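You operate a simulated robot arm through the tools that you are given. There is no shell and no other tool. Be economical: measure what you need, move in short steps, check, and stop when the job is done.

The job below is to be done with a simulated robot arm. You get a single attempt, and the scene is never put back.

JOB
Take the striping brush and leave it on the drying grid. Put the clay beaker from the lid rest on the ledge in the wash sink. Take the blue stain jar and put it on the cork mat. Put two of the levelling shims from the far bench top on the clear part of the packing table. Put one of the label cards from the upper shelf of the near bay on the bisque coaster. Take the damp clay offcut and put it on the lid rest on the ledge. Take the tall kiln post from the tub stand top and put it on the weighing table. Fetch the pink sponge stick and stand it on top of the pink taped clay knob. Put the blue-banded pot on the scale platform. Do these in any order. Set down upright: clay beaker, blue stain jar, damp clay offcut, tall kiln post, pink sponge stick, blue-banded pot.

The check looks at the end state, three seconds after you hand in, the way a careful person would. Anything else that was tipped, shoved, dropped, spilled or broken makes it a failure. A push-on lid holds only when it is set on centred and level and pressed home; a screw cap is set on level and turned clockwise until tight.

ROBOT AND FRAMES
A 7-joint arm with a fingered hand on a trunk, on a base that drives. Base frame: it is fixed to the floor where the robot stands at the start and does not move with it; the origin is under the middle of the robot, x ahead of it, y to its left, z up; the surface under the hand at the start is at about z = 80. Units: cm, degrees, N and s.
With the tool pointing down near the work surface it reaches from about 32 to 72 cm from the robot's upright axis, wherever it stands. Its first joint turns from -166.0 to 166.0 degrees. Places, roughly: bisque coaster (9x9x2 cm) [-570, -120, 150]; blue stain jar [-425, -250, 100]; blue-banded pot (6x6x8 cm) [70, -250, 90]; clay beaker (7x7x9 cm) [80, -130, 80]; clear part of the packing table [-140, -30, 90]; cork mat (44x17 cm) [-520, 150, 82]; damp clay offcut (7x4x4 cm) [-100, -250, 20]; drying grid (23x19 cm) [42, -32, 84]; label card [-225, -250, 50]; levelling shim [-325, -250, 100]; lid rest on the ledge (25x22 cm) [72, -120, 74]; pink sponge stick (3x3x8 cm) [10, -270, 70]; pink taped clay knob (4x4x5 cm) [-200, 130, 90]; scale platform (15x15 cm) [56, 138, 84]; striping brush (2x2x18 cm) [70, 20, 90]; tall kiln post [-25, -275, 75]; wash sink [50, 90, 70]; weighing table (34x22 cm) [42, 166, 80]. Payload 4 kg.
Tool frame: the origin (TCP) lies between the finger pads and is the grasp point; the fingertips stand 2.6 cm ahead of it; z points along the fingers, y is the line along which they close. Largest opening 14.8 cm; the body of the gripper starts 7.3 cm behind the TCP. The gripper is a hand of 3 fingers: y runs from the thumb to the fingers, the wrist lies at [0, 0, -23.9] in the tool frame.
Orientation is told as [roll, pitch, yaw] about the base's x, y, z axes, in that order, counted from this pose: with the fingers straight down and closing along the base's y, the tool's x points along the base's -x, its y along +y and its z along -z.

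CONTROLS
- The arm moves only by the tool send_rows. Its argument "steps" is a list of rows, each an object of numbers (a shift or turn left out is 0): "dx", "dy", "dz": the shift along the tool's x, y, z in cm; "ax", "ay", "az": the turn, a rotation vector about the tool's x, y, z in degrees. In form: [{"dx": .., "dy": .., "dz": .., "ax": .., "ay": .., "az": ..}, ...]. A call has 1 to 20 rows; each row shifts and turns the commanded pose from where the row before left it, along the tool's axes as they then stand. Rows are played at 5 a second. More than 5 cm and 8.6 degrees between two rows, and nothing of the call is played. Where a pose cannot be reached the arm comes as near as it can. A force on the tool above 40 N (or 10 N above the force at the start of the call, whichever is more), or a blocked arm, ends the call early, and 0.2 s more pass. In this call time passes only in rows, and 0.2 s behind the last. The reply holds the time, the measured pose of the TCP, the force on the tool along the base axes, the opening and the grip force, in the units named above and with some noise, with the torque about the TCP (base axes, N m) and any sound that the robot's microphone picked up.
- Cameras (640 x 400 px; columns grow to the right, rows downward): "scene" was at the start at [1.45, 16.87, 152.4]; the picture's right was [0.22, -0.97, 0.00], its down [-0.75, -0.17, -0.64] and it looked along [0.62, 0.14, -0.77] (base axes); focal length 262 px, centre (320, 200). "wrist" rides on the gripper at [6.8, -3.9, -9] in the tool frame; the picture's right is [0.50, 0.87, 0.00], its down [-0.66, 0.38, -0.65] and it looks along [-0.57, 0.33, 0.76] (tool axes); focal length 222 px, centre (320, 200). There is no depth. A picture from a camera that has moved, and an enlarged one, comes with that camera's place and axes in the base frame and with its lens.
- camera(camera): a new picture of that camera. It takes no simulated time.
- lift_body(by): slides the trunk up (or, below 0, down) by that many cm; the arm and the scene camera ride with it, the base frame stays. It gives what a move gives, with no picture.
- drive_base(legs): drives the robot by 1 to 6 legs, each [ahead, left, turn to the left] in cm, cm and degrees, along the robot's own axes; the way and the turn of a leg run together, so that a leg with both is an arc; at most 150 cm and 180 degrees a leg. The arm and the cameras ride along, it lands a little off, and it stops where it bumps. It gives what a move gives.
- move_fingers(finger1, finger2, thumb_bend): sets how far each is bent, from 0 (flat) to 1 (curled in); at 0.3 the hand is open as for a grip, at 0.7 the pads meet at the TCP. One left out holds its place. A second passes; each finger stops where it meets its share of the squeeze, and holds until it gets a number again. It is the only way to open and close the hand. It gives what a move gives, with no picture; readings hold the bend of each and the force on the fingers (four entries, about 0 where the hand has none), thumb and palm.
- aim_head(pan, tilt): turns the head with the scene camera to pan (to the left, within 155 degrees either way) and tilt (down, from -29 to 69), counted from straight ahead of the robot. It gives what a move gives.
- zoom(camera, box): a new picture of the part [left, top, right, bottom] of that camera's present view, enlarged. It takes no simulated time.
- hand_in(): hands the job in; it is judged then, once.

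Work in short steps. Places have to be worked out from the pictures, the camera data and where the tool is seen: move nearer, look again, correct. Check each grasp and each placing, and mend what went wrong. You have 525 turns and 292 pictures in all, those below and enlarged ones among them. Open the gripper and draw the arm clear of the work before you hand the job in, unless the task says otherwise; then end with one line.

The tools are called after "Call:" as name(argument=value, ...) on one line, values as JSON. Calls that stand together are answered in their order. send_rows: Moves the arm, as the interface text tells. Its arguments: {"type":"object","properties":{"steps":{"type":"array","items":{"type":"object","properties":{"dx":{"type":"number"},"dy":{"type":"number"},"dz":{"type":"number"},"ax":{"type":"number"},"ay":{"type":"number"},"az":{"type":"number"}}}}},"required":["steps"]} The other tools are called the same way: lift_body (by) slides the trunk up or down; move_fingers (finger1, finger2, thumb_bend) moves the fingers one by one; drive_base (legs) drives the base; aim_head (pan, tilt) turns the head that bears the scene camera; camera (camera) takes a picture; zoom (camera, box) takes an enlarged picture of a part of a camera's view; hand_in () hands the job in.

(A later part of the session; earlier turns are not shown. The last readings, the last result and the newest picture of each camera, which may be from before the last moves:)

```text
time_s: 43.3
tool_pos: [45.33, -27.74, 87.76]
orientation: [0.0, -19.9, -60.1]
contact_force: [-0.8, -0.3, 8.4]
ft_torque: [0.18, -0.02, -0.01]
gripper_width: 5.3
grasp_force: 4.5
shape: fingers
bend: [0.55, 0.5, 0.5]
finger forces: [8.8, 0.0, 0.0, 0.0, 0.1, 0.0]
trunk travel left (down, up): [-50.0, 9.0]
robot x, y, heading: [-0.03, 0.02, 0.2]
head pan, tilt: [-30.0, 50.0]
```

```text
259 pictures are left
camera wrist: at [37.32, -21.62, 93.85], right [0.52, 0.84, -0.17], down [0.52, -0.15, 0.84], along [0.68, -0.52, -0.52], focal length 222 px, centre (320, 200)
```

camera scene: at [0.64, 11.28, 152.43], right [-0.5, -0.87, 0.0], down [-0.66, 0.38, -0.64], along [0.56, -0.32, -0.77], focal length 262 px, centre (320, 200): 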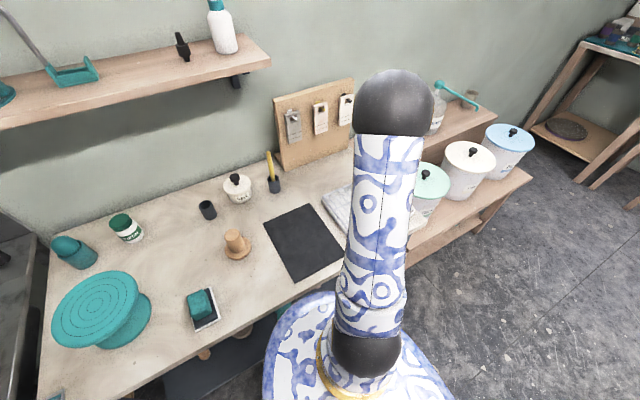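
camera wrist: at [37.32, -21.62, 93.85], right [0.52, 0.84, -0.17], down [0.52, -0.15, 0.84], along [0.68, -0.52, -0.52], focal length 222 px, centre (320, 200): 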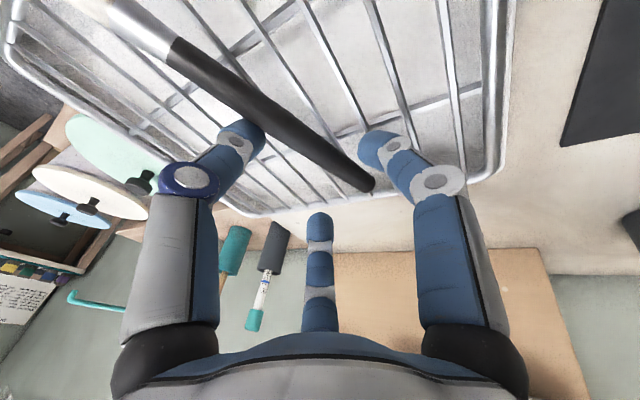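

The brush lies on the grid. Raise straight up and check.

Call:
send_rows(steps=[{"dx": -0.5, "dz": -1.4}, {"dx": -1, "dz": -2.8}, {"dx": -1.37, "dz": -3.76}, {"dx": -1.37, "dz": -3.76}, {"dx": -1.37, "dz": -3.76}, {"dx": -1.37, "dz": -3.76}])

Call:
camera(camera="wrist")

```text
time_s: 44.7
tool_pos: [45.28, -27.87, 108.21]
orientation: [0.0, -20.0, -60.0]
contact_force: [0.6, 0.0, -0.2]
ft_torque: [-0.03, 0.01, 0.03]
gripper_width: 6.17
grasp_force: 0.1
shape: fingers
bend: [0.5, 0.5, 0.5]
finger forces: [0.1, 0.0, 0.0, 0.0, 0.1, 0.0]
trunk travel left (down, up): [-50.0, 9.0]
robot x, y, heading: [-0.13, 0.11, -0.0]
head pan, tilt: [-30.0, 50.0]
```

```text
258 pictures are left
camera wrist: at [37.31, -21.71, 114.42], right [0.52, 0.84, -0.17], down [0.52, -0.15, 0.84], along [0.68, -0.52, -0.52], focal length 222 px, centre (320, 200)
```

wrist: 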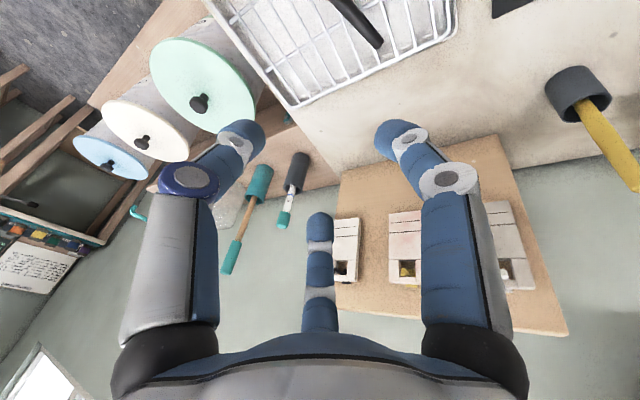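

The brush rests on the grid. I straighten the tool, bring the arm in, and look toward the ledge.

Call:
send_rows(steps=[{"ay": 7}, {"ay": 7}, {"ay": 6}, {"az": -7.5}, {"az": -7.5}, {"az": -7.5}, {"az": -7.5}, {"az": -7.5}, {"az": -7.5}, {"az": -7.5}, {"az": -7.5}])

Call:
aim_head(pan=-65, tilt=35)

Call:
camera(camera="scene")

```text
time_s: 47.1
tool_pos: [45.3, -27.77, 108.17]
orientation: [0.0, 0.0, 0.1]
contact_force: [0.3, 0.1, 0.1]
ft_torque: [0.04, -0.02, 0.03]
gripper_width: 6.19
grasp_force: 0.0
shape: fingers
bend: [0.5, 0.5, 0.5]
finger forces: [0.0, 0.0, 0.0, 0.1, 0.1, 0.0]
trunk travel left (down, up): [-50.0, 9.0]
robot x, y, heading: [-0.08, 0.26, 0.1]
head pan, tilt: [-30.0, 50.0]
```

```text
time_s: 48.1
tool_pos: [45.3, -27.85, 108.11]
orientation: [0.0, 0.0, -0.1]
contact_force: [-0.1, 1.4, 0.2]
ft_torque: [-0.01, 0.0, -0.02]
gripper_width: 6.18
grasp_force: 0.0
shape: fingers
bend: [0.5, 0.5, 0.5]
finger forces: [0.1, 0.0, 0.0, 0.1, 0.0, 0.0]
trunk travel left (down, up): [-50.0, 9.0]
robot x, y, heading: [0.01, -0.1, -0.0]
head pan, tilt: [-65.0, 35.0]
```

```text
257 pictures are left
camera scene: at [-2.3, 7.15, 154.6], right [-0.91, -0.42, 0.0], down [-0.24, 0.52, -0.82], along [0.35, -0.74, -0.57], focal length 262 px, centre (320, 200)
```

scene: 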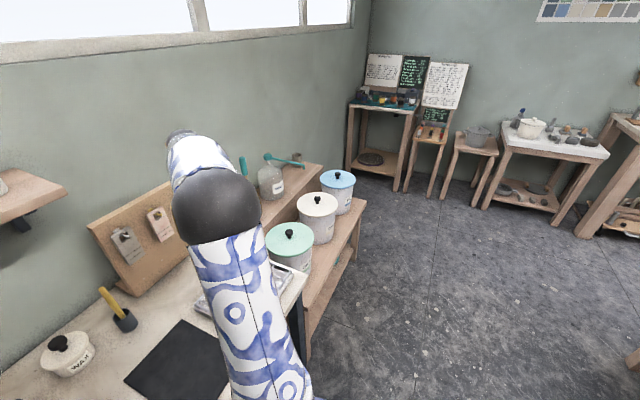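

I tuck the arm ahead of the robot and drive to the end of the ledge at about (25, -165), facing the beaker.

Call:
send_rows(steps=[{"dx": 1, "dy": 4.5}, {"dx": 1, "dy": 4.5}, {"dx": 1, "dy": 4.5}, {"dx": 1, "dy": 4.5}, {"dx": 1, "dy": 4.5}, {"dx": 1, "dy": 4.5}])

Call:
drive_base(legs=[[0, -145, 0], [0, -20, 0], [25, 0, 0], [0, 0, 32]])

Call:
aim_head(pan=0, tilt=45)

Call:
camera(camera="scene")

Call:
camera(camera="wrist")

```text
time_s: 49.5
tool_pos: [39.11, -0.86, 108.04]
orientation: [0.0, 0.0, 0.0]
contact_force: [-0.5, -0.2, 0.2]
ft_torque: [-0.01, 0.0, 0.0]
gripper_width: 6.17
grasp_force: 0.0
shape: fingers
bend: [0.5, 0.5, 0.5]
finger forces: [0.0, 0.0, 0.0, 0.1, 0.0, 0.0]
trunk travel left (down, up): [-50.0, 9.0]
robot x, y, heading: [-0.18, 0.11, 0.2]
head pan, tilt: [-65.0, 35.0]
```

```text
time_s: 60.9
tool_pos: [58.28, -146.26, 108.05]
orientation: [0.0, 0.1, 32.4]
contact_force: [1.5, 0.5, -0.1]
ft_torque: [-0.01, -0.01, 0.0]
gripper_width: 6.2
grasp_force: 0.0
shape: fingers
bend: [0.5, 0.5, 0.5]
finger forces: [0.0, 0.0, 0.0, 0.0, 0.0, 0.0]
trunk travel left (down, up): [-50.0, 9.0]
robot x, y, heading: [25.09, -166.35, 32.6]
head pan, tilt: [-65.0, 35.0]
```

```text
time_s: 62.3
tool_pos: [58.31, -146.35, 108.11]
orientation: [0.0, 0.0, 32.3]
contact_force: [-0.4, 0.4, 0.6]
ft_torque: [-0.02, 0.05, -0.02]
gripper_width: 6.15
grasp_force: 0.1
shape: fingers
bend: [0.5, 0.5, 0.5]
finger forces: [0.0, 0.0, 0.0, 0.0, 0.0, 0.1]
trunk travel left (down, up): [-50.0, 9.0]
robot x, y, heading: [24.58, -166.56, 32.7]
head pan, tilt: [0.0, 45.0]
```

```text
256 pictures are left
camera scene: at [18.46, -152.58, 153.12], right [0.53, -0.84, 0.0], down [-0.6, -0.38, -0.71], along [0.6, 0.38, -0.71], focal length 262 px, centre (320, 200)
```

scene: 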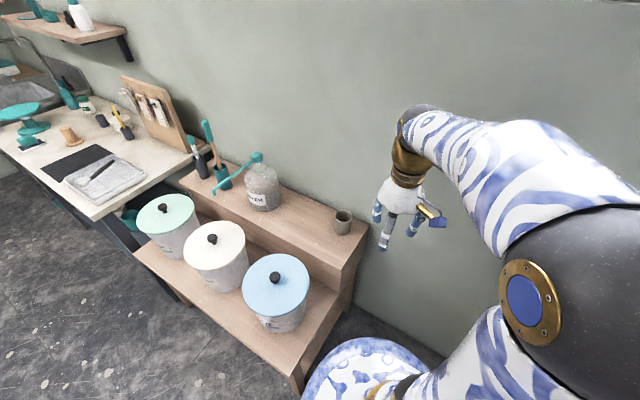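

```text
255 pictures are left
camera wrist: at [54.86, -153.3, 117.07], right [-0.89, 0.46, 0.0], down [0.35, 0.67, 0.65], along [0.3, 0.58, -0.76], focal length 222 px, centre (320, 200)
```

wrist: 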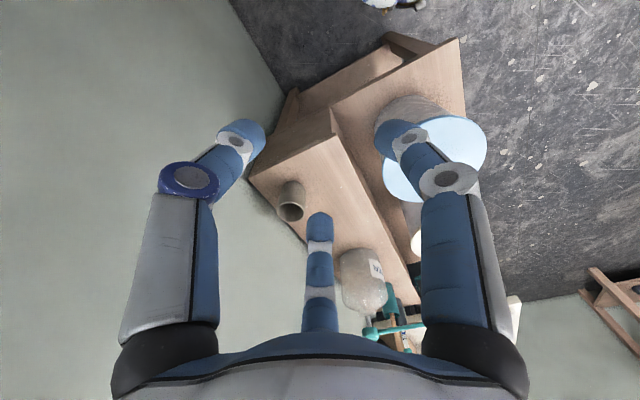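

The beaker is at about (76, -126.5). I open the hand, move over it, lower partway and check.

Call:
move_fingers(finger1=0.32, finger2=0.32, thumb_bend=0.32)

Call:
send_rows(steps=[{"dx": -4.25, "dy": 1.22}, {"dx": -4.25, "dy": 1.22}, {"dx": -4.25, "dy": 1.22}, {"dx": -4.25, "dy": 1.22}, {"dx": -4.25, "dy": 1.22}, {"dx": -4.25, "dy": 1.22}, {"dz": 4}, {"dz": 4}, {"dz": 4}])

Call:
camera(camera="wrist")

Call:
camera(camera="scene")

```text
time_s: 63.3
tool_pos: [58.44, -146.38, 108.11]
orientation: [-0.1, 0.0, 32.4]
contact_force: [0.1, -0.6, -0.5]
ft_torque: [-0.02, 0.0, 0.0]
gripper_width: 12.04
grasp_force: 0.1
shape: fingers
bend: [0.32, 0.32, 0.32]
finger forces: [0.1, 0.0, 0.0, 0.0, 0.0, 0.0]
trunk travel left (down, up): [-50.0, 9.0]
robot x, y, heading: [24.81, -166.24, 32.5]
head pan, tilt: [0.0, 45.0]
```

```text
time_s: 65.3
tool_pos: [76.24, -126.53, 96.11]
orientation: [0.0, 0.0, 32.3]
contact_force: [0.8, 0.5, -0.5]
ft_torque: [0.02, -0.01, 0.01]
gripper_width: 12.07
grasp_force: 0.0
shape: fingers
bend: [0.32, 0.32, 0.32]
finger forces: [0.1, 0.1, 0.0, 0.1, 0.1, 0.0]
trunk travel left (down, up): [-50.0, 9.0]
robot x, y, heading: [25.07, -166.74, 32.3]
head pan, tilt: [0.0, 45.0]
```

```text
254 pictures are left
camera wrist: at [72.62, -133.56, 105.03], right [-0.89, 0.46, 0.0], down [0.35, 0.67, 0.65], along [0.3, 0.58, -0.76], focal length 222 px, centre (320, 200)
```

wrist: 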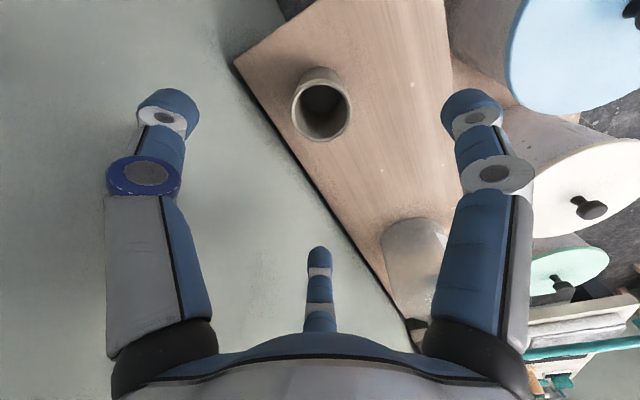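

```text
253 pictures are left
camera scene: at [18.49, -152.55, 153.12], right [0.54, -0.84, 0.0], down [-0.6, -0.38, -0.71], along [0.6, 0.38, -0.71], focal length 262 px, centre (320, 200)
```

scene: 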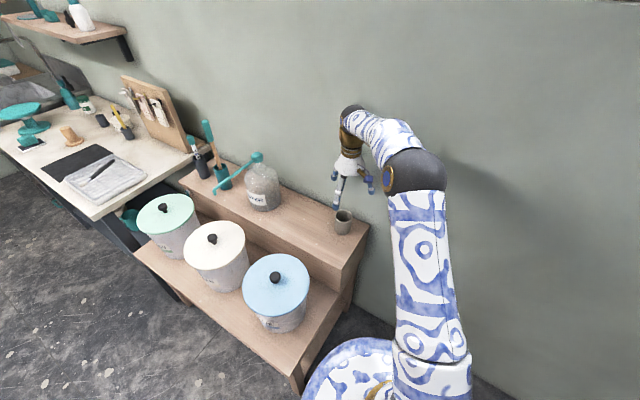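

Triangulation puts the beaker rim at (75, -128.4, 84). I correct and lower to grasp height.

Call:
send_rows(steps=[{"dx": 2.0, "dy": -0.95}, {"dz": 4}, {"dz": 4}, {"dz": 3}])

Call:
camera(camera="wrist")

```text
time_s: 66.3
tool_pos: [74.74, -128.34, 85.04]
orientation: [0.0, 0.0, 32.5]
contact_force: [-0.3, -0.4, -0.1]
ft_torque: [-0.02, -0.05, 0.03]
gripper_width: 12.06
grasp_force: 0.1
shape: fingers
bend: [0.32, 0.32, 0.32]
finger forces: [0.0, 0.1, 0.0, 0.0, 0.1, 0.0]
trunk travel left (down, up): [-50.0, 9.0]
robot x, y, heading: [24.75, -166.42, 32.6]
head pan, tilt: [0.0, 45.0]
```

```text
252 pictures are left
camera wrist: at [71.28, -135.4, 93.94], right [-0.89, 0.46, 0.0], down [0.35, 0.67, 0.65], along [0.3, 0.58, -0.76], focal length 222 px, centre (320, 200)
```

wrist: 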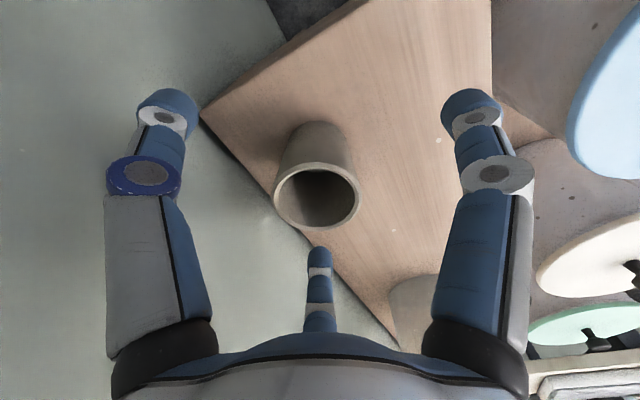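

The rim is centred on the TCP. Lower 5.5 and close.

Call:
send_rows(steps=[{"dz": 2.8}, {"dz": 2.7}])

Call:
move_fingers(finger1=0.5, finger2=0.5, thumb_bend=0.5)

Call:
camera(camera="wrist")

```text
time_s: 66.9
tool_pos: [74.65, -128.47, 79.56]
orientation: [0.1, 0.0, 32.3]
contact_force: [0.1, -0.5, 0.2]
ft_torque: [-0.03, -0.01, -0.01]
gripper_width: 12.05
grasp_force: 0.0
shape: fingers
bend: [0.32, 0.32, 0.32]
finger forces: [0.0, 0.1, 0.0, 0.0, 0.0, 0.1]
trunk travel left (down, up): [-50.0, 9.0]
robot x, y, heading: [24.55, -166.77, 32.6]
head pan, tilt: [0.0, 45.0]
```

```text
time_s: 67.9
tool_pos: [74.79, -128.46, 79.53]
orientation: [-0.1, 0.0, 32.3]
contact_force: [0.3, 0.4, 0.2]
ft_torque: [0.0, 0.01, -0.02]
gripper_width: 6.26
grasp_force: 0.2
shape: fingers
bend: [0.5, 0.49, 0.5]
finger forces: [0.0, 0.5, 0.0, 0.0, 0.0, 0.0]
trunk travel left (down, up): [-50.0, 9.0]
robot x, y, heading: [24.45, -166.58, 32.7]
head pan, tilt: [0.0, 45.0]
```

```text
251 pictures are left
camera wrist: at [71.24, -135.44, 88.6], right [-0.89, 0.46, 0.0], down [0.35, 0.67, 0.65], along [0.3, 0.58, -0.76], focal length 222 px, centre (320, 200)
```

wrist: 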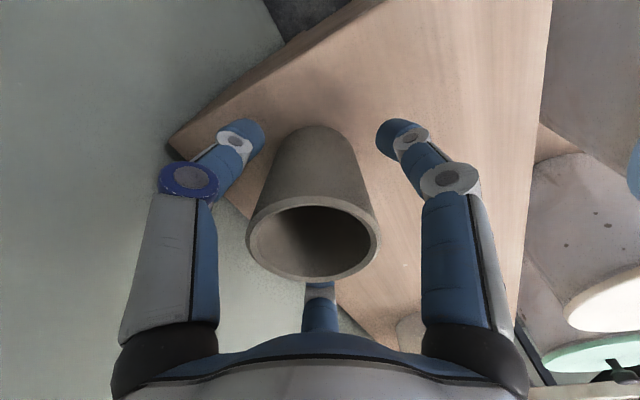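

Nearly touching; close further.

Call:
move_fingers(finger1=0.6, finger2=0.6, thumb_bend=0.6)

Call:
camera(camera="wrist")

```text
time_s: 68.9
tool_pos: [74.66, -128.44, 79.57]
orientation: [0.0, 0.1, 32.3]
contact_force: [0.6, 0.5, -0.1]
ft_torque: [-0.05, 0.0, -0.01]
gripper_width: 4.18
grasp_force: 6.5
shape: fingers
bend: [0.57, 0.53, 0.57]
finger forces: [2.6, 5.9, 0.1, 0.1, 5.6, 0.0]
trunk travel left (down, up): [-50.0, 9.0]
robot x, y, heading: [24.85, -166.54, 32.4]
head pan, tilt: [0.0, 45.0]
```

```text
250 pictures are left
camera wrist: at [71.24, -135.44, 88.6], right [-0.89, 0.46, 0.0], down [0.35, 0.67, 0.65], along [0.3, 0.58, -0.76], focal length 222 px, centre (320, 200)
```

wrist: 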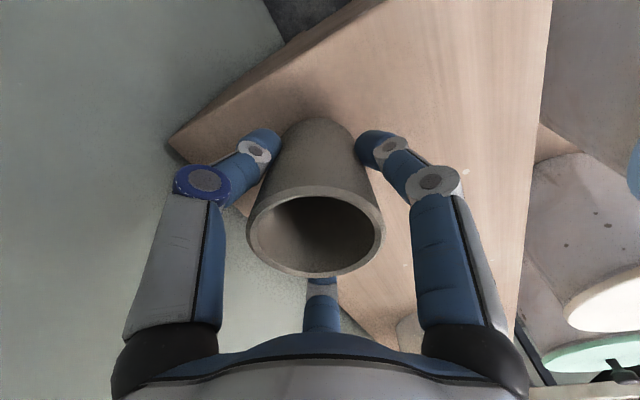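

Gripped near the narrow base. Tighten a bit and lift.

Call:
move_fingers(finger1=0.65, finger2=0.63, thumb_bend=0.65)

Call:
send_rows(steps=[{"dz": -2}, {"dz": -3}, {"dz": -4}, {"dz": -4}, {"dz": -4}])

Call:
camera(camera="wrist")

```text
time_s: 69.9
tool_pos: [74.7, -128.37, 79.55]
orientation: [0.0, 0.0, 32.3]
contact_force: [0.1, -0.8, 0.1]
ft_torque: [-0.06, -0.01, 0.02]
gripper_width: 4.04
grasp_force: 13.7
shape: fingers
bend: [0.57, 0.53, 0.58]
finger forces: [6.6, 8.8, 0.1, 0.0, 10.6, 0.0]
trunk travel left (down, up): [-50.0, 9.0]
robot x, y, heading: [24.99, -166.76, 32.5]
head pan, tilt: [0.0, 45.0]
```

```text
time_s: 71.1
tool_pos: [74.96, -128.24, 96.54]
orientation: [0.0, 0.1, 32.4]
contact_force: [-0.4, -0.9, -1.9]
ft_torque: [-0.01, -0.02, -0.03]
gripper_width: 4.02
grasp_force: 13.6
shape: fingers
bend: [0.57, 0.53, 0.58]
finger forces: [6.5, 9.1, 0.0, 0.0, 10.0, 0.0]
trunk travel left (down, up): [-50.0, 9.0]
robot x, y, heading: [24.94, -166.4, 32.4]
head pan, tilt: [0.0, 45.0]
```

```text
249 pictures are left
camera wrist: at [71.4, -135.21, 105.57], right [-0.89, 0.46, 0.0], down [0.35, 0.67, 0.65], along [0.3, 0.58, -0.76], focal length 222 px, centre (320, 200)
```

wrist: 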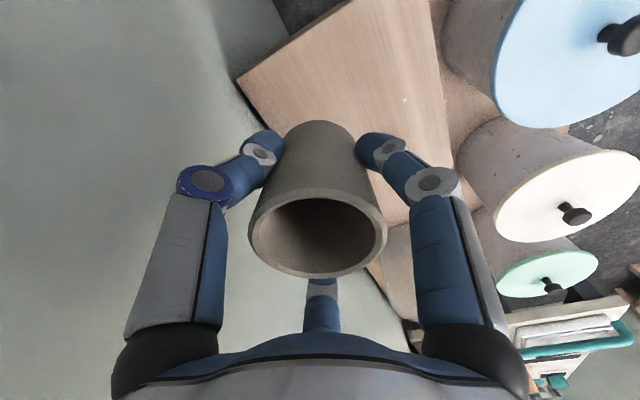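

Firmly held. Raise, retract, and drive to the sink around (0, 90).

Call:
send_rows(steps=[{"dz": -4, "dx": 3}, {"dz": -4, "dx": 3}, {"dz": -4, "dx": 3}, {"dz": -3, "dx": 3}, {"dx": 4}, {"dx": 4}, {"dx": 4}])

Call:
drive_base(legs=[[0, 0, -32.4], [-26, 0, 0], [0, 130, 0], [0, 125, 0]])

Call:
camera(camera="scene")

Call:
camera(camera="wrist")

```text
time_s: 72.7
tool_pos: [54.24, -141.09, 111.55]
orientation: [-0.1, 0.0, 32.4]
contact_force: [0.0, 1.0, -2.4]
ft_torque: [0.0, 0.03, 0.0]
gripper_width: 4.0
grasp_force: 12.7
shape: fingers
bend: [0.57, 0.53, 0.58]
finger forces: [6.6, 9.1, 0.0, 0.1, 10.0, 0.0]
trunk travel left (down, up): [-50.0, 9.0]
robot x, y, heading: [24.73, -166.53, 32.6]
head pan, tilt: [0.0, 45.0]
```

```text
time_s: 88.1
tool_pos: [34.3, 92.97, 111.56]
orientation: [0.0, 0.1, 0.4]
contact_force: [0.0, -0.7, -2.8]
ft_torque: [0.01, 0.01, -0.02]
gripper_width: 4.0
grasp_force: 13.1
shape: fingers
bend: [0.57, 0.53, 0.58]
finger forces: [6.6, 9.1, 0.0, 0.0, 9.9, 0.0]
trunk travel left (down, up): [-50.0, 9.0]
robot x, y, heading: [-4.27, 87.1, 0.4]
head pan, tilt: [0.0, 45.0]
```

```text
248 pictures are left
camera scene: at [-2.34, 102.19, 153.11], right [0.01, -1.0, 0.0], down [-0.71, -0.01, -0.71], along [0.71, 0.01, -0.71], focal length 262 px, centre (320, 200)
```

scene: 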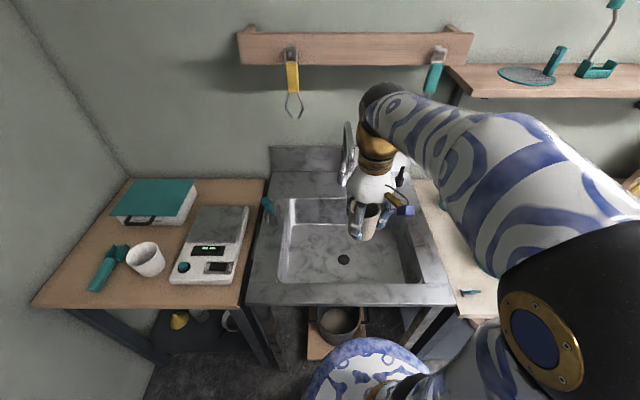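

```text
247 pictures are left
camera wrist: at [27.7, 88.95, 120.49], right [-0.51, 0.86, 0.0], down [0.65, 0.38, 0.65], along [0.56, 0.33, -0.76], focal length 222 px, centre (320, 200)
```

wrist: 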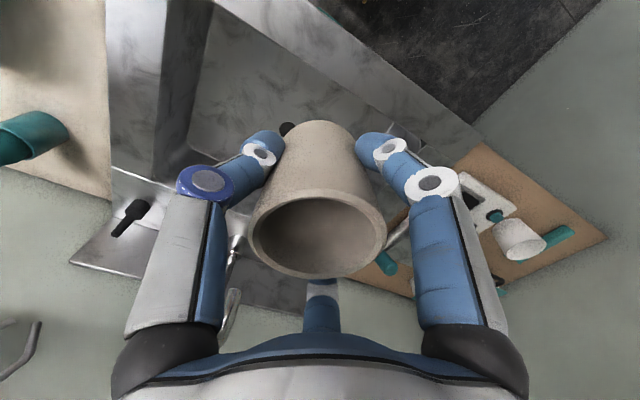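

The sink basin is ahead, drain at about (50, 95). I'll set the beaker beside it at about (46, 86): move over and lower partway.

Call:
send_rows(steps=[{"dx": -4, "dy": -2.3}, {"dx": -4, "dy": -2.3}, {"dx": -3.7, "dy": -2.4}, {"dz": 4}, {"dz": 4}, {"dz": 4}, {"dz": 4}, {"dz": 4}])

Call:
camera(camera="scene")

Call:
camera(camera="wrist")

```text
time_s: 89.9
tool_pos: [45.94, 86.01, 91.49]
orientation: [0.0, 0.0, 0.4]
contact_force: [-0.2, 0.2, -2.1]
ft_torque: [0.0, 0.01, -0.02]
gripper_width: 3.97
grasp_force: 12.7
shape: fingers
bend: [0.57, 0.53, 0.58]
finger forces: [6.6, 9.1, 0.0, 0.1, 9.9, 0.0]
trunk travel left (down, up): [-50.0, 9.0]
robot x, y, heading: [-4.44, 87.04, 0.7]
head pan, tilt: [0.0, 45.0]
```

```text
246 pictures are left
camera scene: at [-2.3, 102.17, 153.12], right [0.01, -1.0, 0.0], down [-0.71, -0.01, -0.71], along [0.71, 0.01, -0.71], focal length 262 px, centre (320, 200)
```

scene: 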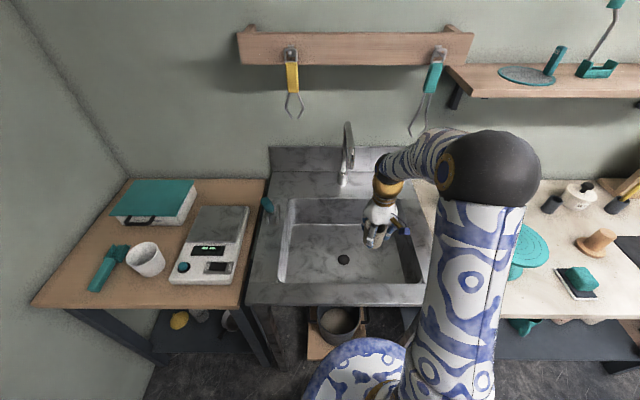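

```text
245 pictures are left
camera wrist: at [39.44, 82.0, 100.45], right [-0.51, 0.86, 0.0], down [0.65, 0.38, 0.65], along [0.56, 0.33, -0.76], focal length 222 px, centre (320, 200)
```

wrist: 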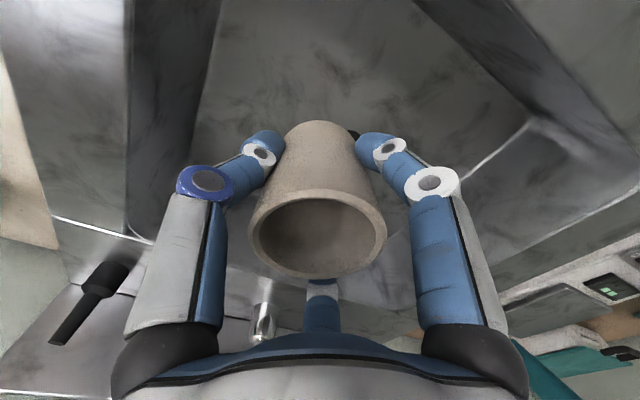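

Clear of the basin walls. Lower toward the floor, then creep to contact.

Call:
send_rows(steps=[{"dz": 4}, {"dz": 4}, {"dz": 4}, {"dz": 2}])

Call:
camera(camera="wrist")

```text
time_s: 90.9
tool_pos: [46.18, 86.15, 77.46]
orientation: [0.0, 0.0, 0.4]
contact_force: [0.8, -0.2, -1.6]
ft_torque: [-0.01, 0.0, 0.0]
gripper_width: 3.99
grasp_force: 13.2
shape: fingers
bend: [0.57, 0.53, 0.58]
finger forces: [6.4, 9.2, 0.0, 0.1, 10.0, 0.1]
trunk travel left (down, up): [-50.0, 9.0]
robot x, y, heading: [-4.21, 86.94, 0.4]
head pan, tilt: [0.0, 45.0]
```

```text
244 pictures are left
camera wrist: at [39.61, 82.16, 86.39], right [-0.51, 0.86, 0.0], down [0.65, 0.38, 0.65], along [0.56, 0.33, -0.76], focal length 222 px, centre (320, 200)
```

wrist: 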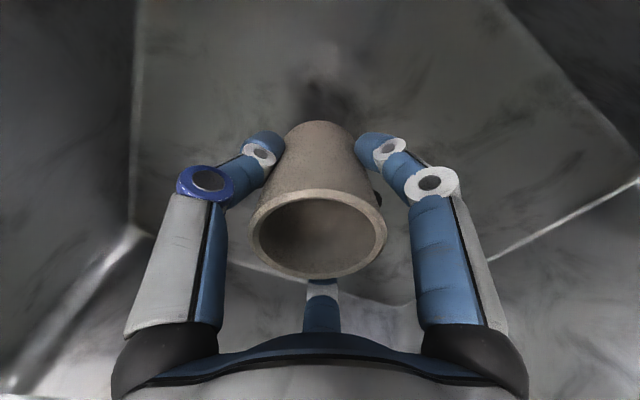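

Shadow is close. Creep down in small steps watching the force.

Call:
send_rows(steps=[{"dz": 0.8}, {"dz": 0.8}, {"dz": 0.8}, {"dz": 0.5}, {"dz": 0.5}])

```text
time_s: 92.1
tool_pos: [46.21, 86.05, 74.32]
orientation: [-0.1, -0.3, 0.4]
contact_force: [0.6, -1.7, 28.1]
ft_torque: [-0.06, -0.16, -0.01]
gripper_width: 3.92
grasp_force: 16.0
shape: fingers
bend: [0.58, 0.52, 0.59]
finger forces: [8.5, 10.7, 0.1, 0.0, 13.0, 0.1]
trunk travel left (down, up): [-50.0, 9.0]
robot x, y, heading: [-4.66, 87.16, 0.3]
head pan, tilt: [0.0, 45.0]
```

Bottom contact (28 N). Ease up slightly and release.

Call:
send_rows(steps=[{"dz": -0.3}])

Call:
move_fingers(finger1=0.45, finger2=0.45, thumb_bend=0.45)

Call:
camera(camera="wrist")

```text
time_s: 92.5
tool_pos: [46.11, 86.0, 74.28]
orientation: [0.0, -0.2, 0.5]
contact_force: [4.1, -1.3, 16.8]
ft_torque: [-0.06, -0.21, 0.0]
gripper_width: 3.9
grasp_force: 15.0
shape: fingers
bend: [0.58, 0.52, 0.59]
finger forces: [6.9, 10.9, 0.0, 0.1, 11.9, 0.0]
trunk travel left (down, up): [-50.0, 9.0]
robot x, y, heading: [-4.38, 86.96, 0.5]
head pan, tilt: [0.0, 45.0]
```

```text
time_s: 93.5
tool_pos: [46.19, 85.98, 74.39]
orientation: [0.0, 0.1, 0.6]
contact_force: [-0.3, 0.1, 0.4]
ft_torque: [-0.01, 0.01, 0.02]
gripper_width: 7.8
grasp_force: 0.1
shape: fingers
bend: [0.45, 0.45, 0.45]
finger forces: [0.0, 0.0, 0.0, 0.0, 0.0, 0.1]
trunk travel left (down, up): [-50.0, 9.0]
robot x, y, heading: [-3.94, 86.8, 0.6]
head pan, tilt: [0.0, 45.0]
```

```text
243 pictures are left
camera wrist: at [39.5, 81.99, 83.32], right [-0.51, 0.86, 0.0], down [0.65, 0.38, 0.65], along [0.56, 0.33, -0.76], focal length 222 px, centre (320, 200)
```

wrist: 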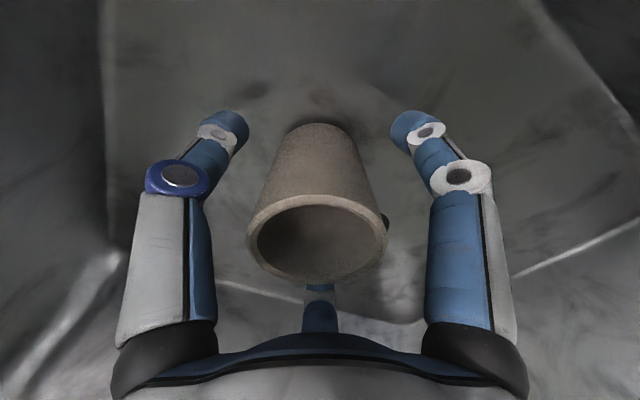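

Released upright. Open wider and rise straight up, then retract.

Call:
move_fingers(finger1=0.36, finger2=0.36, thumb_bend=0.36)

Call:
send_rows(steps=[{"dz": -2}, {"dz": -3}, {"dz": -4}, {"dz": -4}, {"dz": -4}, {"dz": -4}, {"dz": -4}, {"dz": -4}, {"dz": -4}, {"dz": -4, "dx": 3, "dy": 2}, {"dx": 4, "dy": 2}])

Call:
camera(camera="scene")

```text
time_s: 94.5
tool_pos: [46.19, 86.05, 74.31]
orientation: [0.0, 0.0, 0.5]
contact_force: [0.6, -0.4, 1.1]
ft_torque: [0.03, -0.01, 0.01]
gripper_width: 10.77
grasp_force: 0.0
shape: fingers
bend: [0.36, 0.36, 0.36]
finger forces: [0.1, 0.0, 0.0, 0.0, 0.0, 0.1]
trunk travel left (down, up): [-50.0, 9.0]
robot x, y, heading: [-4.38, 87.21, 0.5]
head pan, tilt: [0.0, 45.0]
```

```text
refused: row 10 steps farther than a row can; nothing moved
```

```text
242 pictures are left
camera scene: at [-2.34, 102.18, 153.12], right [0.01, -1.0, 0.0], down [-0.71, -0.01, -0.71], along [0.71, 0.01, -0.71], focal length 262 px, centre (320, 200)
```

scene: 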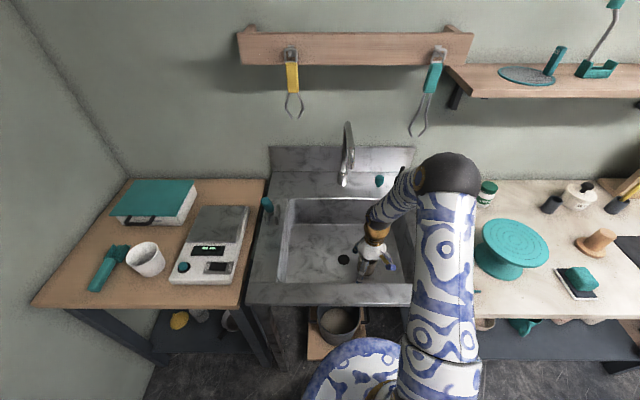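

A row was too long; resend with shorter steps.

Call:
send_rows(steps=[{"dz": -2}, {"dz": -3}, {"dz": -4}, {"dz": -4}, {"dz": -4}, {"dz": -4}, {"dz": -4}, {"dz": -4}, {"dz": -4}, {"dz": -3, "dx": 3, "dy": 1}, {"dx": 4, "dy": 2}])

Call:
camera(camera="scene")

Call:
zoom(camera="scene", box=[30, 160, 270, 310])

```text
time_s: 96.9
tool_pos: [39.07, 89.04, 110.53]
orientation: [0.0, 0.0, 0.4]
contact_force: [-0.7, 0.0, 0.3]
ft_torque: [0.03, -0.02, -0.02]
gripper_width: 10.76
grasp_force: 0.0
shape: fingers
bend: [0.36, 0.36, 0.36]
finger forces: [0.1, 0.1, 0.0, 0.1, 0.0, 0.0]
trunk travel left (down, up): [-50.0, 9.0]
robot x, y, heading: [-4.04, 86.66, 0.5]
head pan, tilt: [0.0, 45.0]
```

```text
241 pictures are left
camera scene: at [-2.41, 102.2, 153.12], right [0.01, -1.0, 0.0], down [-0.71, -0.01, -0.71], along [0.71, 0.01, -0.71], focal length 262 px, centre (320, 200)
```

scene: 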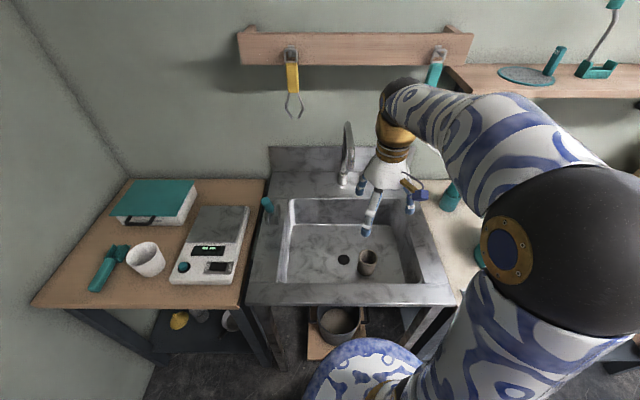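

```text
2.67 times, centred on (150, 235) of scene
camera zoom: at [-2.41, 102.2, 153.12], right [0.01, -1.0, 0.0], down [-0.71, -0.01, -0.71], along [0.71, 0.01, -0.71], focal length 700 px, centre (773, 107)
```

zoom: 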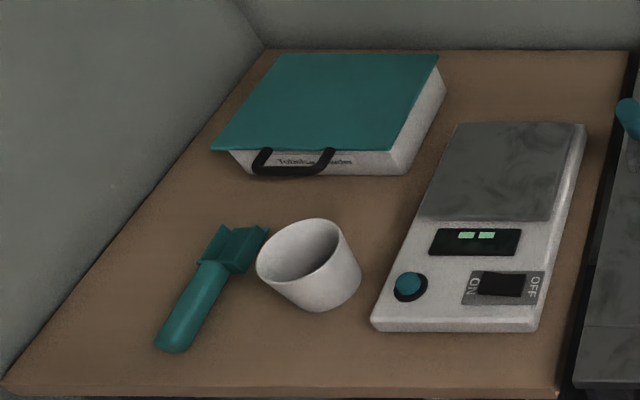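

The beaker stands in the sink. Next the far-right stands: drive to about (60, -175) facing -y for the blue-banded pot.

Call:
drive_base(legs=[[0, -140, 0], [0, -100, 0], [0, 0, -90.5], [0, 35, 0]])

Call:
aim_head(pan=0, tilt=30)

Call:
camera(camera="scene")

```text
time_s: 113.8
tool_pos: [20.52, -198.97, 110.41]
orientation: [0.1, 0.0, -89.3]
contact_force: [-0.2, -0.8, -0.1]
ft_torque: [0.05, -0.01, -0.01]
gripper_width: 10.79
grasp_force: 0.1
shape: fingers
bend: [0.36, 0.36, 0.36]
finger forces: [0.0, 0.0, 0.1, 0.1, 0.1, 0.1]
trunk travel left (down, up): [-50.0, 9.0]
robot x, y, heading: [18.59, -155.74, -89.3]
head pan, tilt: [0.0, 45.0]
stopped in leg 4: the robot was blocked; the commanded pose is now the measured one
```

```text
time_s: 114.6
tool_pos: [20.66, -199.02, 110.49]
orientation: [0.0, 0.1, -89.2]
contact_force: [0.0, 0.4, -0.1]
ft_torque: [0.0, 0.03, 0.01]
gripper_width: 10.78
grasp_force: 0.1
shape: fingers
bend: [0.36, 0.36, 0.36]
finger forces: [0.0, 0.0, 0.0, 0.0, 0.1, 0.1]
trunk travel left (down, up): [-50.0, 9.0]
robot x, y, heading: [18.4, -156.03, -89.4]
head pan, tilt: [0.0, 30.0]
```

```text
239 pictures are left
camera scene: at [33.39, -158.38, 155.37], right [-1.0, -0.01, 0.0], down [-0.01, 0.5, -0.87], along [0.01, -0.87, -0.5], focal length 262 px, centre (320, 200)
```

scene: 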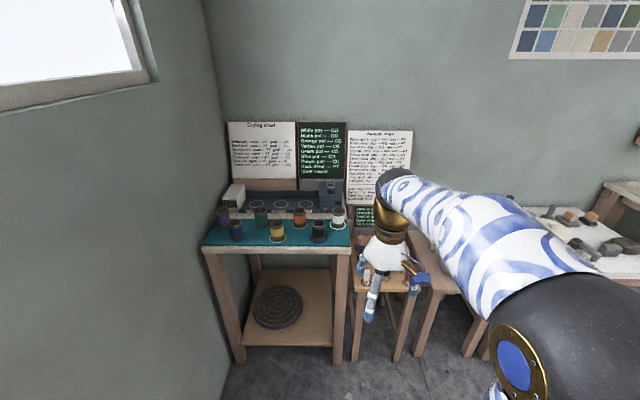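

The base bumped the ledge corner. I zoom on the pots and signs before going on.

Call:
zoom(camera="scene", box=[195, 110, 425, 250])

Call:
drive_base(legs=[[22, 0, 0], [0, 40, 0]])

Call:
camera(camera="scene")

```text
2.78 times, centred on (310, 180) of scene
camera zoom: at [33.39, -158.38, 155.37], right [-1.0, -0.01, 0.0], down [-0.01, 0.5, -0.87], along [0.01, -0.87, -0.5], focal length 730 px, centre (348, 256)
```

zoom: 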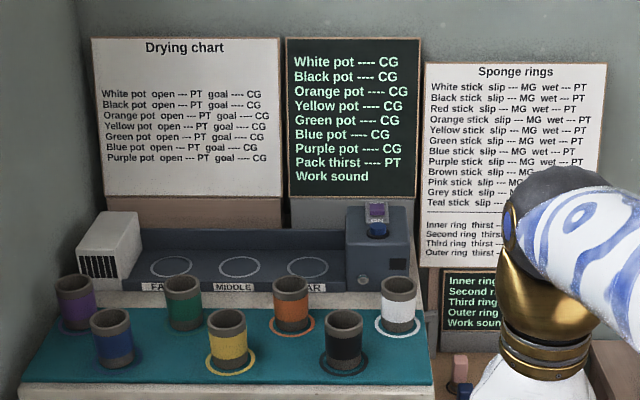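

```text
time_s: 118.3
tool_pos: [61.12, -220.42, 110.47]
orientation: [0.0, 0.1, -88.4]
contact_force: [-0.5, -0.1, -0.1]
ft_torque: [0.01, 0.01, 0.02]
gripper_width: 10.79
grasp_force: 0.0
shape: fingers
bend: [0.36, 0.36, 0.36]
finger forces: [0.0, 0.0, 0.1, 0.1, 0.0, 0.1]
trunk travel left (down, up): [-50.0, 9.0]
robot x, y, heading: [58.07, -177.28, -88.7]
head pan, tilt: [0.0, 30.0]
```

```text
237 pictures are left
camera scene: at [73.36, -179.62, 155.37], right [-1.0, -0.03, 0.0], down [-0.01, 0.5, -0.87], along [0.02, -0.87, -0.5], focal length 262 px, centre (320, 200)
```

scene: 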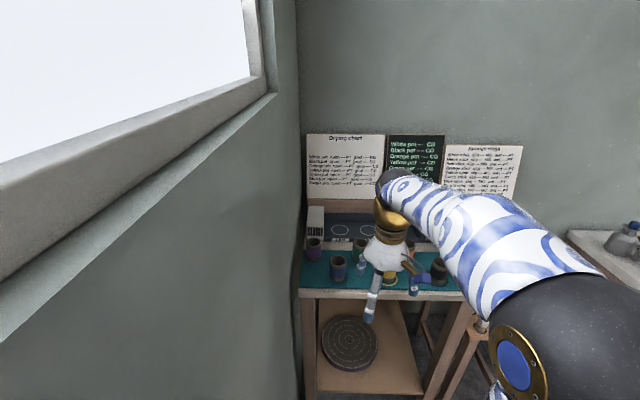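

The blue pot is at the front-left, about (70, -247). I drive 12 cm closer and look with the wrist camera.

Call:
drive_base(legs=[[12, 0, 0]])

Call:
camera(camera="wrist")

```text
time_s: 119.6
tool_pos: [61.36, -232.21, 110.35]
orientation: [0.0, 0.2, -88.5]
contact_force: [-0.2, -0.8, 0.0]
ft_torque: [0.01, -0.01, -0.01]
gripper_width: 10.81
grasp_force: 0.0
shape: fingers
bend: [0.36, 0.36, 0.36]
finger forces: [0.0, 0.0, 0.0, 0.0, 0.0, 0.0]
trunk travel left (down, up): [-50.0, 9.0]
robot x, y, heading: [58.55, -188.57, -88.2]
head pan, tilt: [0.0, 30.0]
```

```text
236 pictures are left
camera wrist: at [57.34, -225.62, 119.4], right [0.85, 0.52, 0.0], down [0.4, -0.65, 0.65], along [0.34, -0.56, -0.76], focal length 222 px, centre (320, 200)
```

wrist: 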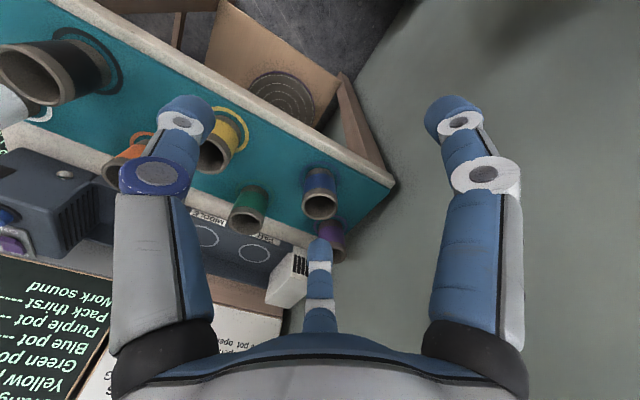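

Pot rim triangulates near (69.3, -245.3, 94). Move over, lower partway, check.

Call:
send_rows(steps=[{"dx": -4.4, "dy": 2.1}, {"dx": -4.4, "dy": 2.1}, {"dx": -4.4, "dy": 2.1}, {"dy": 1.3, "dz": 3}, {"dz": 4}, {"dz": 4}])

Call:
camera(camera="wrist")

```text
time_s: 121.0
tool_pos: [69.05, -245.0, 99.28]
orientation: [0.0, 0.2, -88.5]
contact_force: [0.0, 0.6, -0.7]
ft_torque: [-0.02, 0.01, 0.01]
gripper_width: 10.8
grasp_force: 0.0
shape: fingers
bend: [0.36, 0.36, 0.36]
finger forces: [0.1, 0.1, 0.1, 0.1, 0.0, 0.1]
trunk travel left (down, up): [-50.0, 9.0]
robot x, y, heading: [58.22, -188.77, -88.4]
head pan, tilt: [0.0, 30.0]
```

```text
235 pictures are left
camera wrist: at [65.12, -238.5, 108.28], right [0.85, 0.52, 0.0], down [0.4, -0.65, 0.65], along [0.34, -0.56, -0.76], focal length 222 px, centre (320, 200)
```

wrist: 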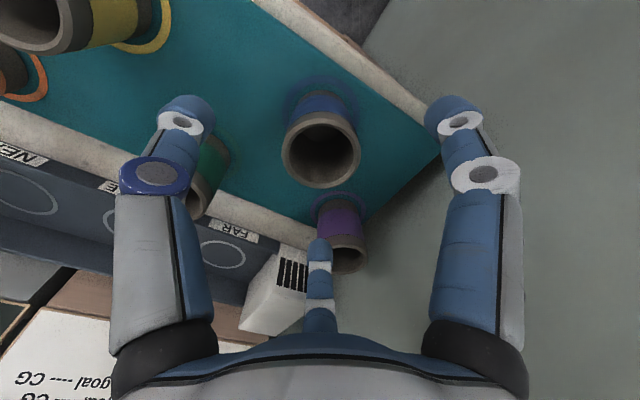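

Centred. Lower to grip height 90.5 and close.

Call:
send_rows(steps=[{"dz": 3}, {"dz": 3}, {"dz": 2.8}])

Call:
move_fingers(finger1=0.58, finger2=0.58, thumb_bend=0.58)

Call:
camera(camera="wrist")

```text
time_s: 121.8
tool_pos: [69.29, -245.09, 90.39]
orientation: [0.0, 0.0, -88.6]
contact_force: [0.2, 0.1, -0.1]
ft_torque: [-0.05, -0.03, -0.01]
gripper_width: 10.8
grasp_force: 0.1
shape: fingers
bend: [0.36, 0.36, 0.36]
finger forces: [0.0, 0.0, 0.0, 0.1, 0.0, 0.1]
trunk travel left (down, up): [-50.0, 9.0]
robot x, y, heading: [58.29, -188.44, -88.6]
head pan, tilt: [0.0, 30.0]
```

```text
time_s: 122.8
tool_pos: [69.18, -245.0, 90.54]
orientation: [0.0, 0.2, -88.5]
contact_force: [0.1, 0.1, 0.5]
ft_torque: [0.03, 0.02, -0.01]
gripper_width: 4.04
grasp_force: 0.7
shape: fingers
bend: [0.57, 0.56, 0.57]
finger forces: [0.1, 0.8, 0.0, 0.0, 0.4, 0.1]
trunk travel left (down, up): [-50.0, 9.0]
robot x, y, heading: [58.55, -188.67, -88.0]
head pan, tilt: [0.0, 30.0]
```

```text
234 pictures are left
camera wrist: at [65.23, -238.49, 99.5], right [0.85, 0.52, 0.0], down [0.4, -0.65, 0.65], along [0.34, -0.56, -0.76], focal length 222 px, centre (320, 200)
```

wrist: 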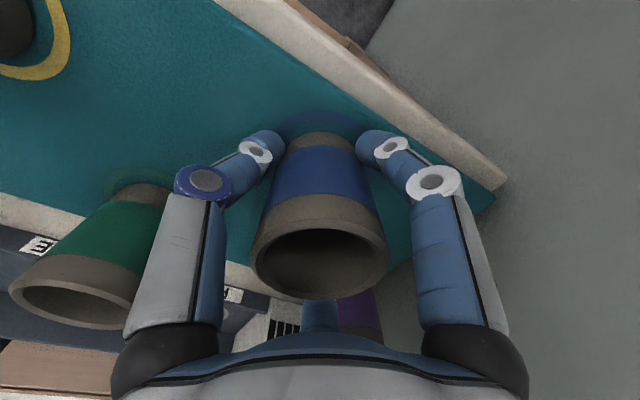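

Contact starts; tighten and lift.

Call:
move_fingers(finger1=0.67, finger2=0.66, thumb_bend=0.67)

Call:
send_rows(steps=[{"dz": -2}, {"dz": -3}, {"dz": -4}, {"dz": -4}, {"dz": -4}])

Call:
camera(camera="wrist")

```text
time_s: 123.8
tool_pos: [69.15, -244.99, 90.56]
orientation: [0.0, 0.1, -88.6]
contact_force: [-0.3, -0.5, 0.0]
ft_torque: [0.0, 0.04, 0.02]
gripper_width: 3.63
grasp_force: 12.7
shape: fingers
bend: [0.57, 0.56, 0.6]
finger forces: [8.2, 8.3, 0.0, 0.0, 10.0, 0.0]
trunk travel left (down, up): [-50.0, 9.0]
robot x, y, heading: [58.35, -188.71, -88.5]
head pan, tilt: [0.0, 30.0]
```

```text
time_s: 125.0
tool_pos: [69.1, -245.0, 107.49]
orientation: [0.1, 0.1, -88.5]
contact_force: [-0.1, -0.8, -2.1]
ft_torque: [0.03, -0.01, 0.0]
gripper_width: 3.66
grasp_force: 12.9
shape: fingers
bend: [0.57, 0.56, 0.61]
finger forces: [8.2, 8.4, 0.1, 0.1, 9.8, 0.1]
trunk travel left (down, up): [-50.0, 9.0]
robot x, y, heading: [58.62, -188.92, -88.5]
head pan, tilt: [0.0, 30.0]
```

```text
233 pictures are left
camera wrist: at [65.27, -238.47, 116.52], right [0.85, 0.52, 0.0], down [0.39, -0.65, 0.65], along [0.34, -0.56, -0.76], focal length 222 px, centre (320, 200)
```

wrist: 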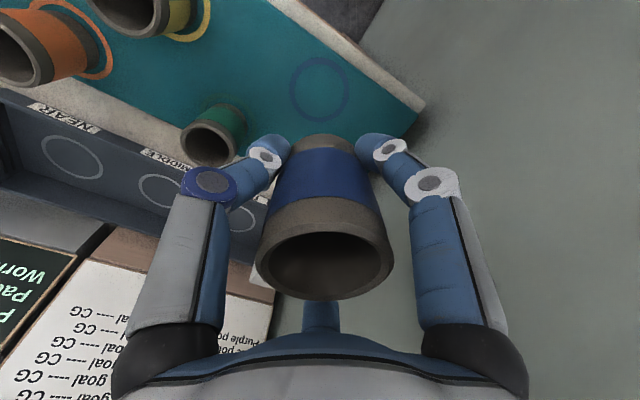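

Pot held level. Raise, retract, and drive to the weighing table.

Call:
send_rows(steps=[{"dz": -4, "dx": 2}, {"dx": 4, "dy": -2}, {"dx": 4, "dy": -2}, {"dx": 4, "dy": -2}])

Call:
drive_base(legs=[[0, -62, 0], [0, 0, 88.5], [0, 140, 0], [0, 140, 0], [0, 40, 0]])

Call:
aim_head(pan=15, tilt=45)

Call:
camera(camera="scene")

Call:
camera(camera="wrist")

```text
time_s: 126.0
tool_pos: [62.9, -230.93, 111.82]
orientation: [0.0, 0.0, -88.5]
contact_force: [-0.5, -1.2, -2.2]
ft_torque: [0.01, 0.02, -0.03]
gripper_width: 3.63
grasp_force: 13.1
shape: fingers
bend: [0.57, 0.56, 0.61]
finger forces: [8.2, 8.4, 0.1, 0.1, 9.8, 0.0]
trunk travel left (down, up): [-50.0, 9.0]
robot x, y, heading: [58.41, -188.73, -88.5]
head pan, tilt: [0.0, 30.0]
```

```text
time_s: 148.6
tool_pos: [36.07, 136.28, 111.78]
orientation: [0.0, 0.1, 1.1]
contact_force: [0.3, -0.4, -2.3]
ft_torque: [0.02, 0.0, 0.02]
gripper_width: 3.61
grasp_force: 13.3
shape: fingers
bend: [0.58, 0.56, 0.61]
finger forces: [8.0, 8.6, 0.0, 0.1, 9.7, 0.0]
trunk travel left (down, up): [-50.0, 9.0]
robot x, y, heading: [-6.28, 132.41, 0.9]
head pan, tilt: [0.0, 30.0]
```

```text
time_s: 149.4
tool_pos: [36.04, 136.14, 111.87]
orientation: [0.0, 0.1, 1.0]
contact_force: [0.1, -0.9, -1.1]
ft_torque: [0.02, 0.0, 0.0]
gripper_width: 3.6
grasp_force: 12.9
shape: fingers
bend: [0.58, 0.56, 0.61]
finger forces: [7.9, 8.5, 0.1, 0.0, 9.7, 0.0]
trunk travel left (down, up): [-50.0, 9.0]
robot x, y, heading: [-6.0, 131.95, 1.0]
head pan, tilt: [15.0, 45.0]
```

```text
232 pictures are left
camera scene: at [-4.73, 149.39, 153.12], right [0.27, -0.96, 0.0], down [-0.68, -0.19, -0.71], along [0.68, 0.19, -0.71], focal length 262 px, centre (320, 200)
```

scene: 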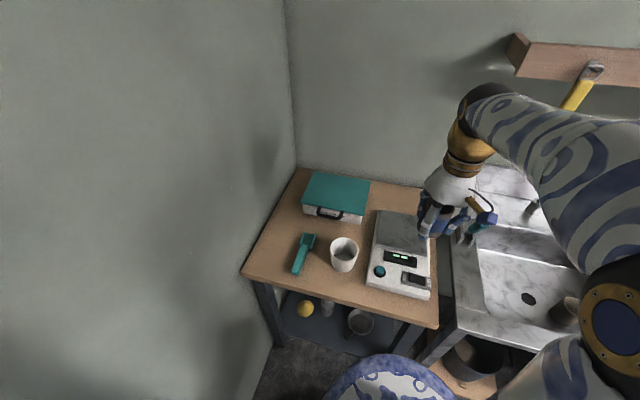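

```text
231 pictures are left
camera wrist: at [29.55, 132.04, 120.81], right [-0.51, 0.86, 0.0], down [0.65, 0.39, 0.65], along [0.56, 0.34, -0.76], focal length 222 px, centre (320, 200)
```

wrist: 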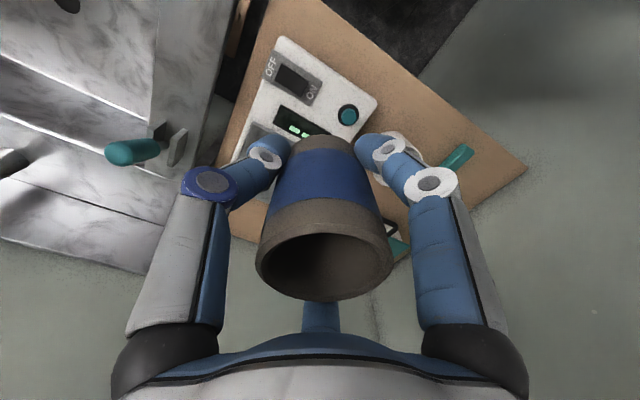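

Platform centre confirmed at about (55.7, 138). Move over and lower.

Call:
send_rows(steps=[{"dx": -4, "dy": 0.3}, {"dx": -4, "dy": 0.3}, {"dx": -4, "dy": 0.3}, {"dx": -4, "dy": 0.3}, {"dx": -3.7, "dy": 0.3}, {"dz": 4}, {"dz": 4}, {"dz": 4}, {"dz": 4}])

Call:
camera(camera="wrist")

Call:
camera(camera="scene")

```text
time_s: 151.4
tool_pos: [55.75, 138.02, 95.56]
orientation: [0.1, 0.1, 1.1]
contact_force: [0.0, 0.5, -1.7]
ft_torque: [-0.02, 0.01, 0.02]
gripper_width: 3.54
grasp_force: 13.0
shape: fingers
bend: [0.58, 0.56, 0.61]
finger forces: [7.9, 8.5, 0.1, 0.1, 9.5, 0.0]
trunk travel left (down, up): [-50.0, 9.0]
robot x, y, heading: [-6.3, 131.58, 0.7]
head pan, tilt: [15.0, 45.0]
```

```text
230 pictures are left
camera wrist: at [49.28, 133.91, 104.64], right [-0.51, 0.86, 0.0], down [0.65, 0.39, 0.65], along [0.56, 0.34, -0.76], focal length 222 px, centre (320, 200)
```

wrist: 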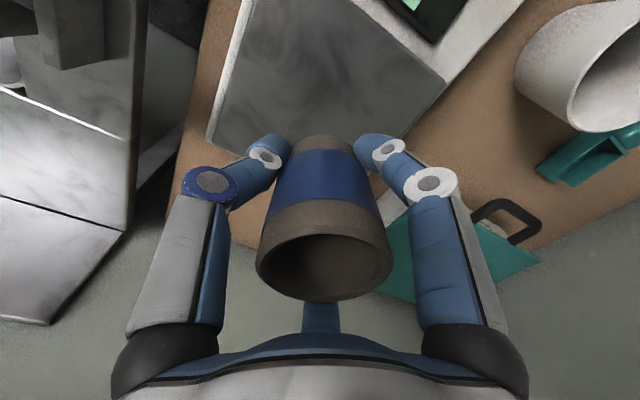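

```text
229 pictures are left
camera scene: at [-4.7, 149.4, 153.12], right [0.28, -0.96, 0.0], down [-0.68, -0.19, -0.71], along [0.68, 0.19, -0.71], focal length 262 px, centre (320, 200)
```

scene: 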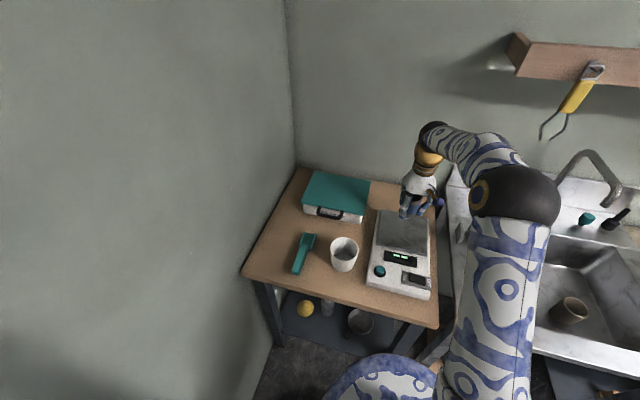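

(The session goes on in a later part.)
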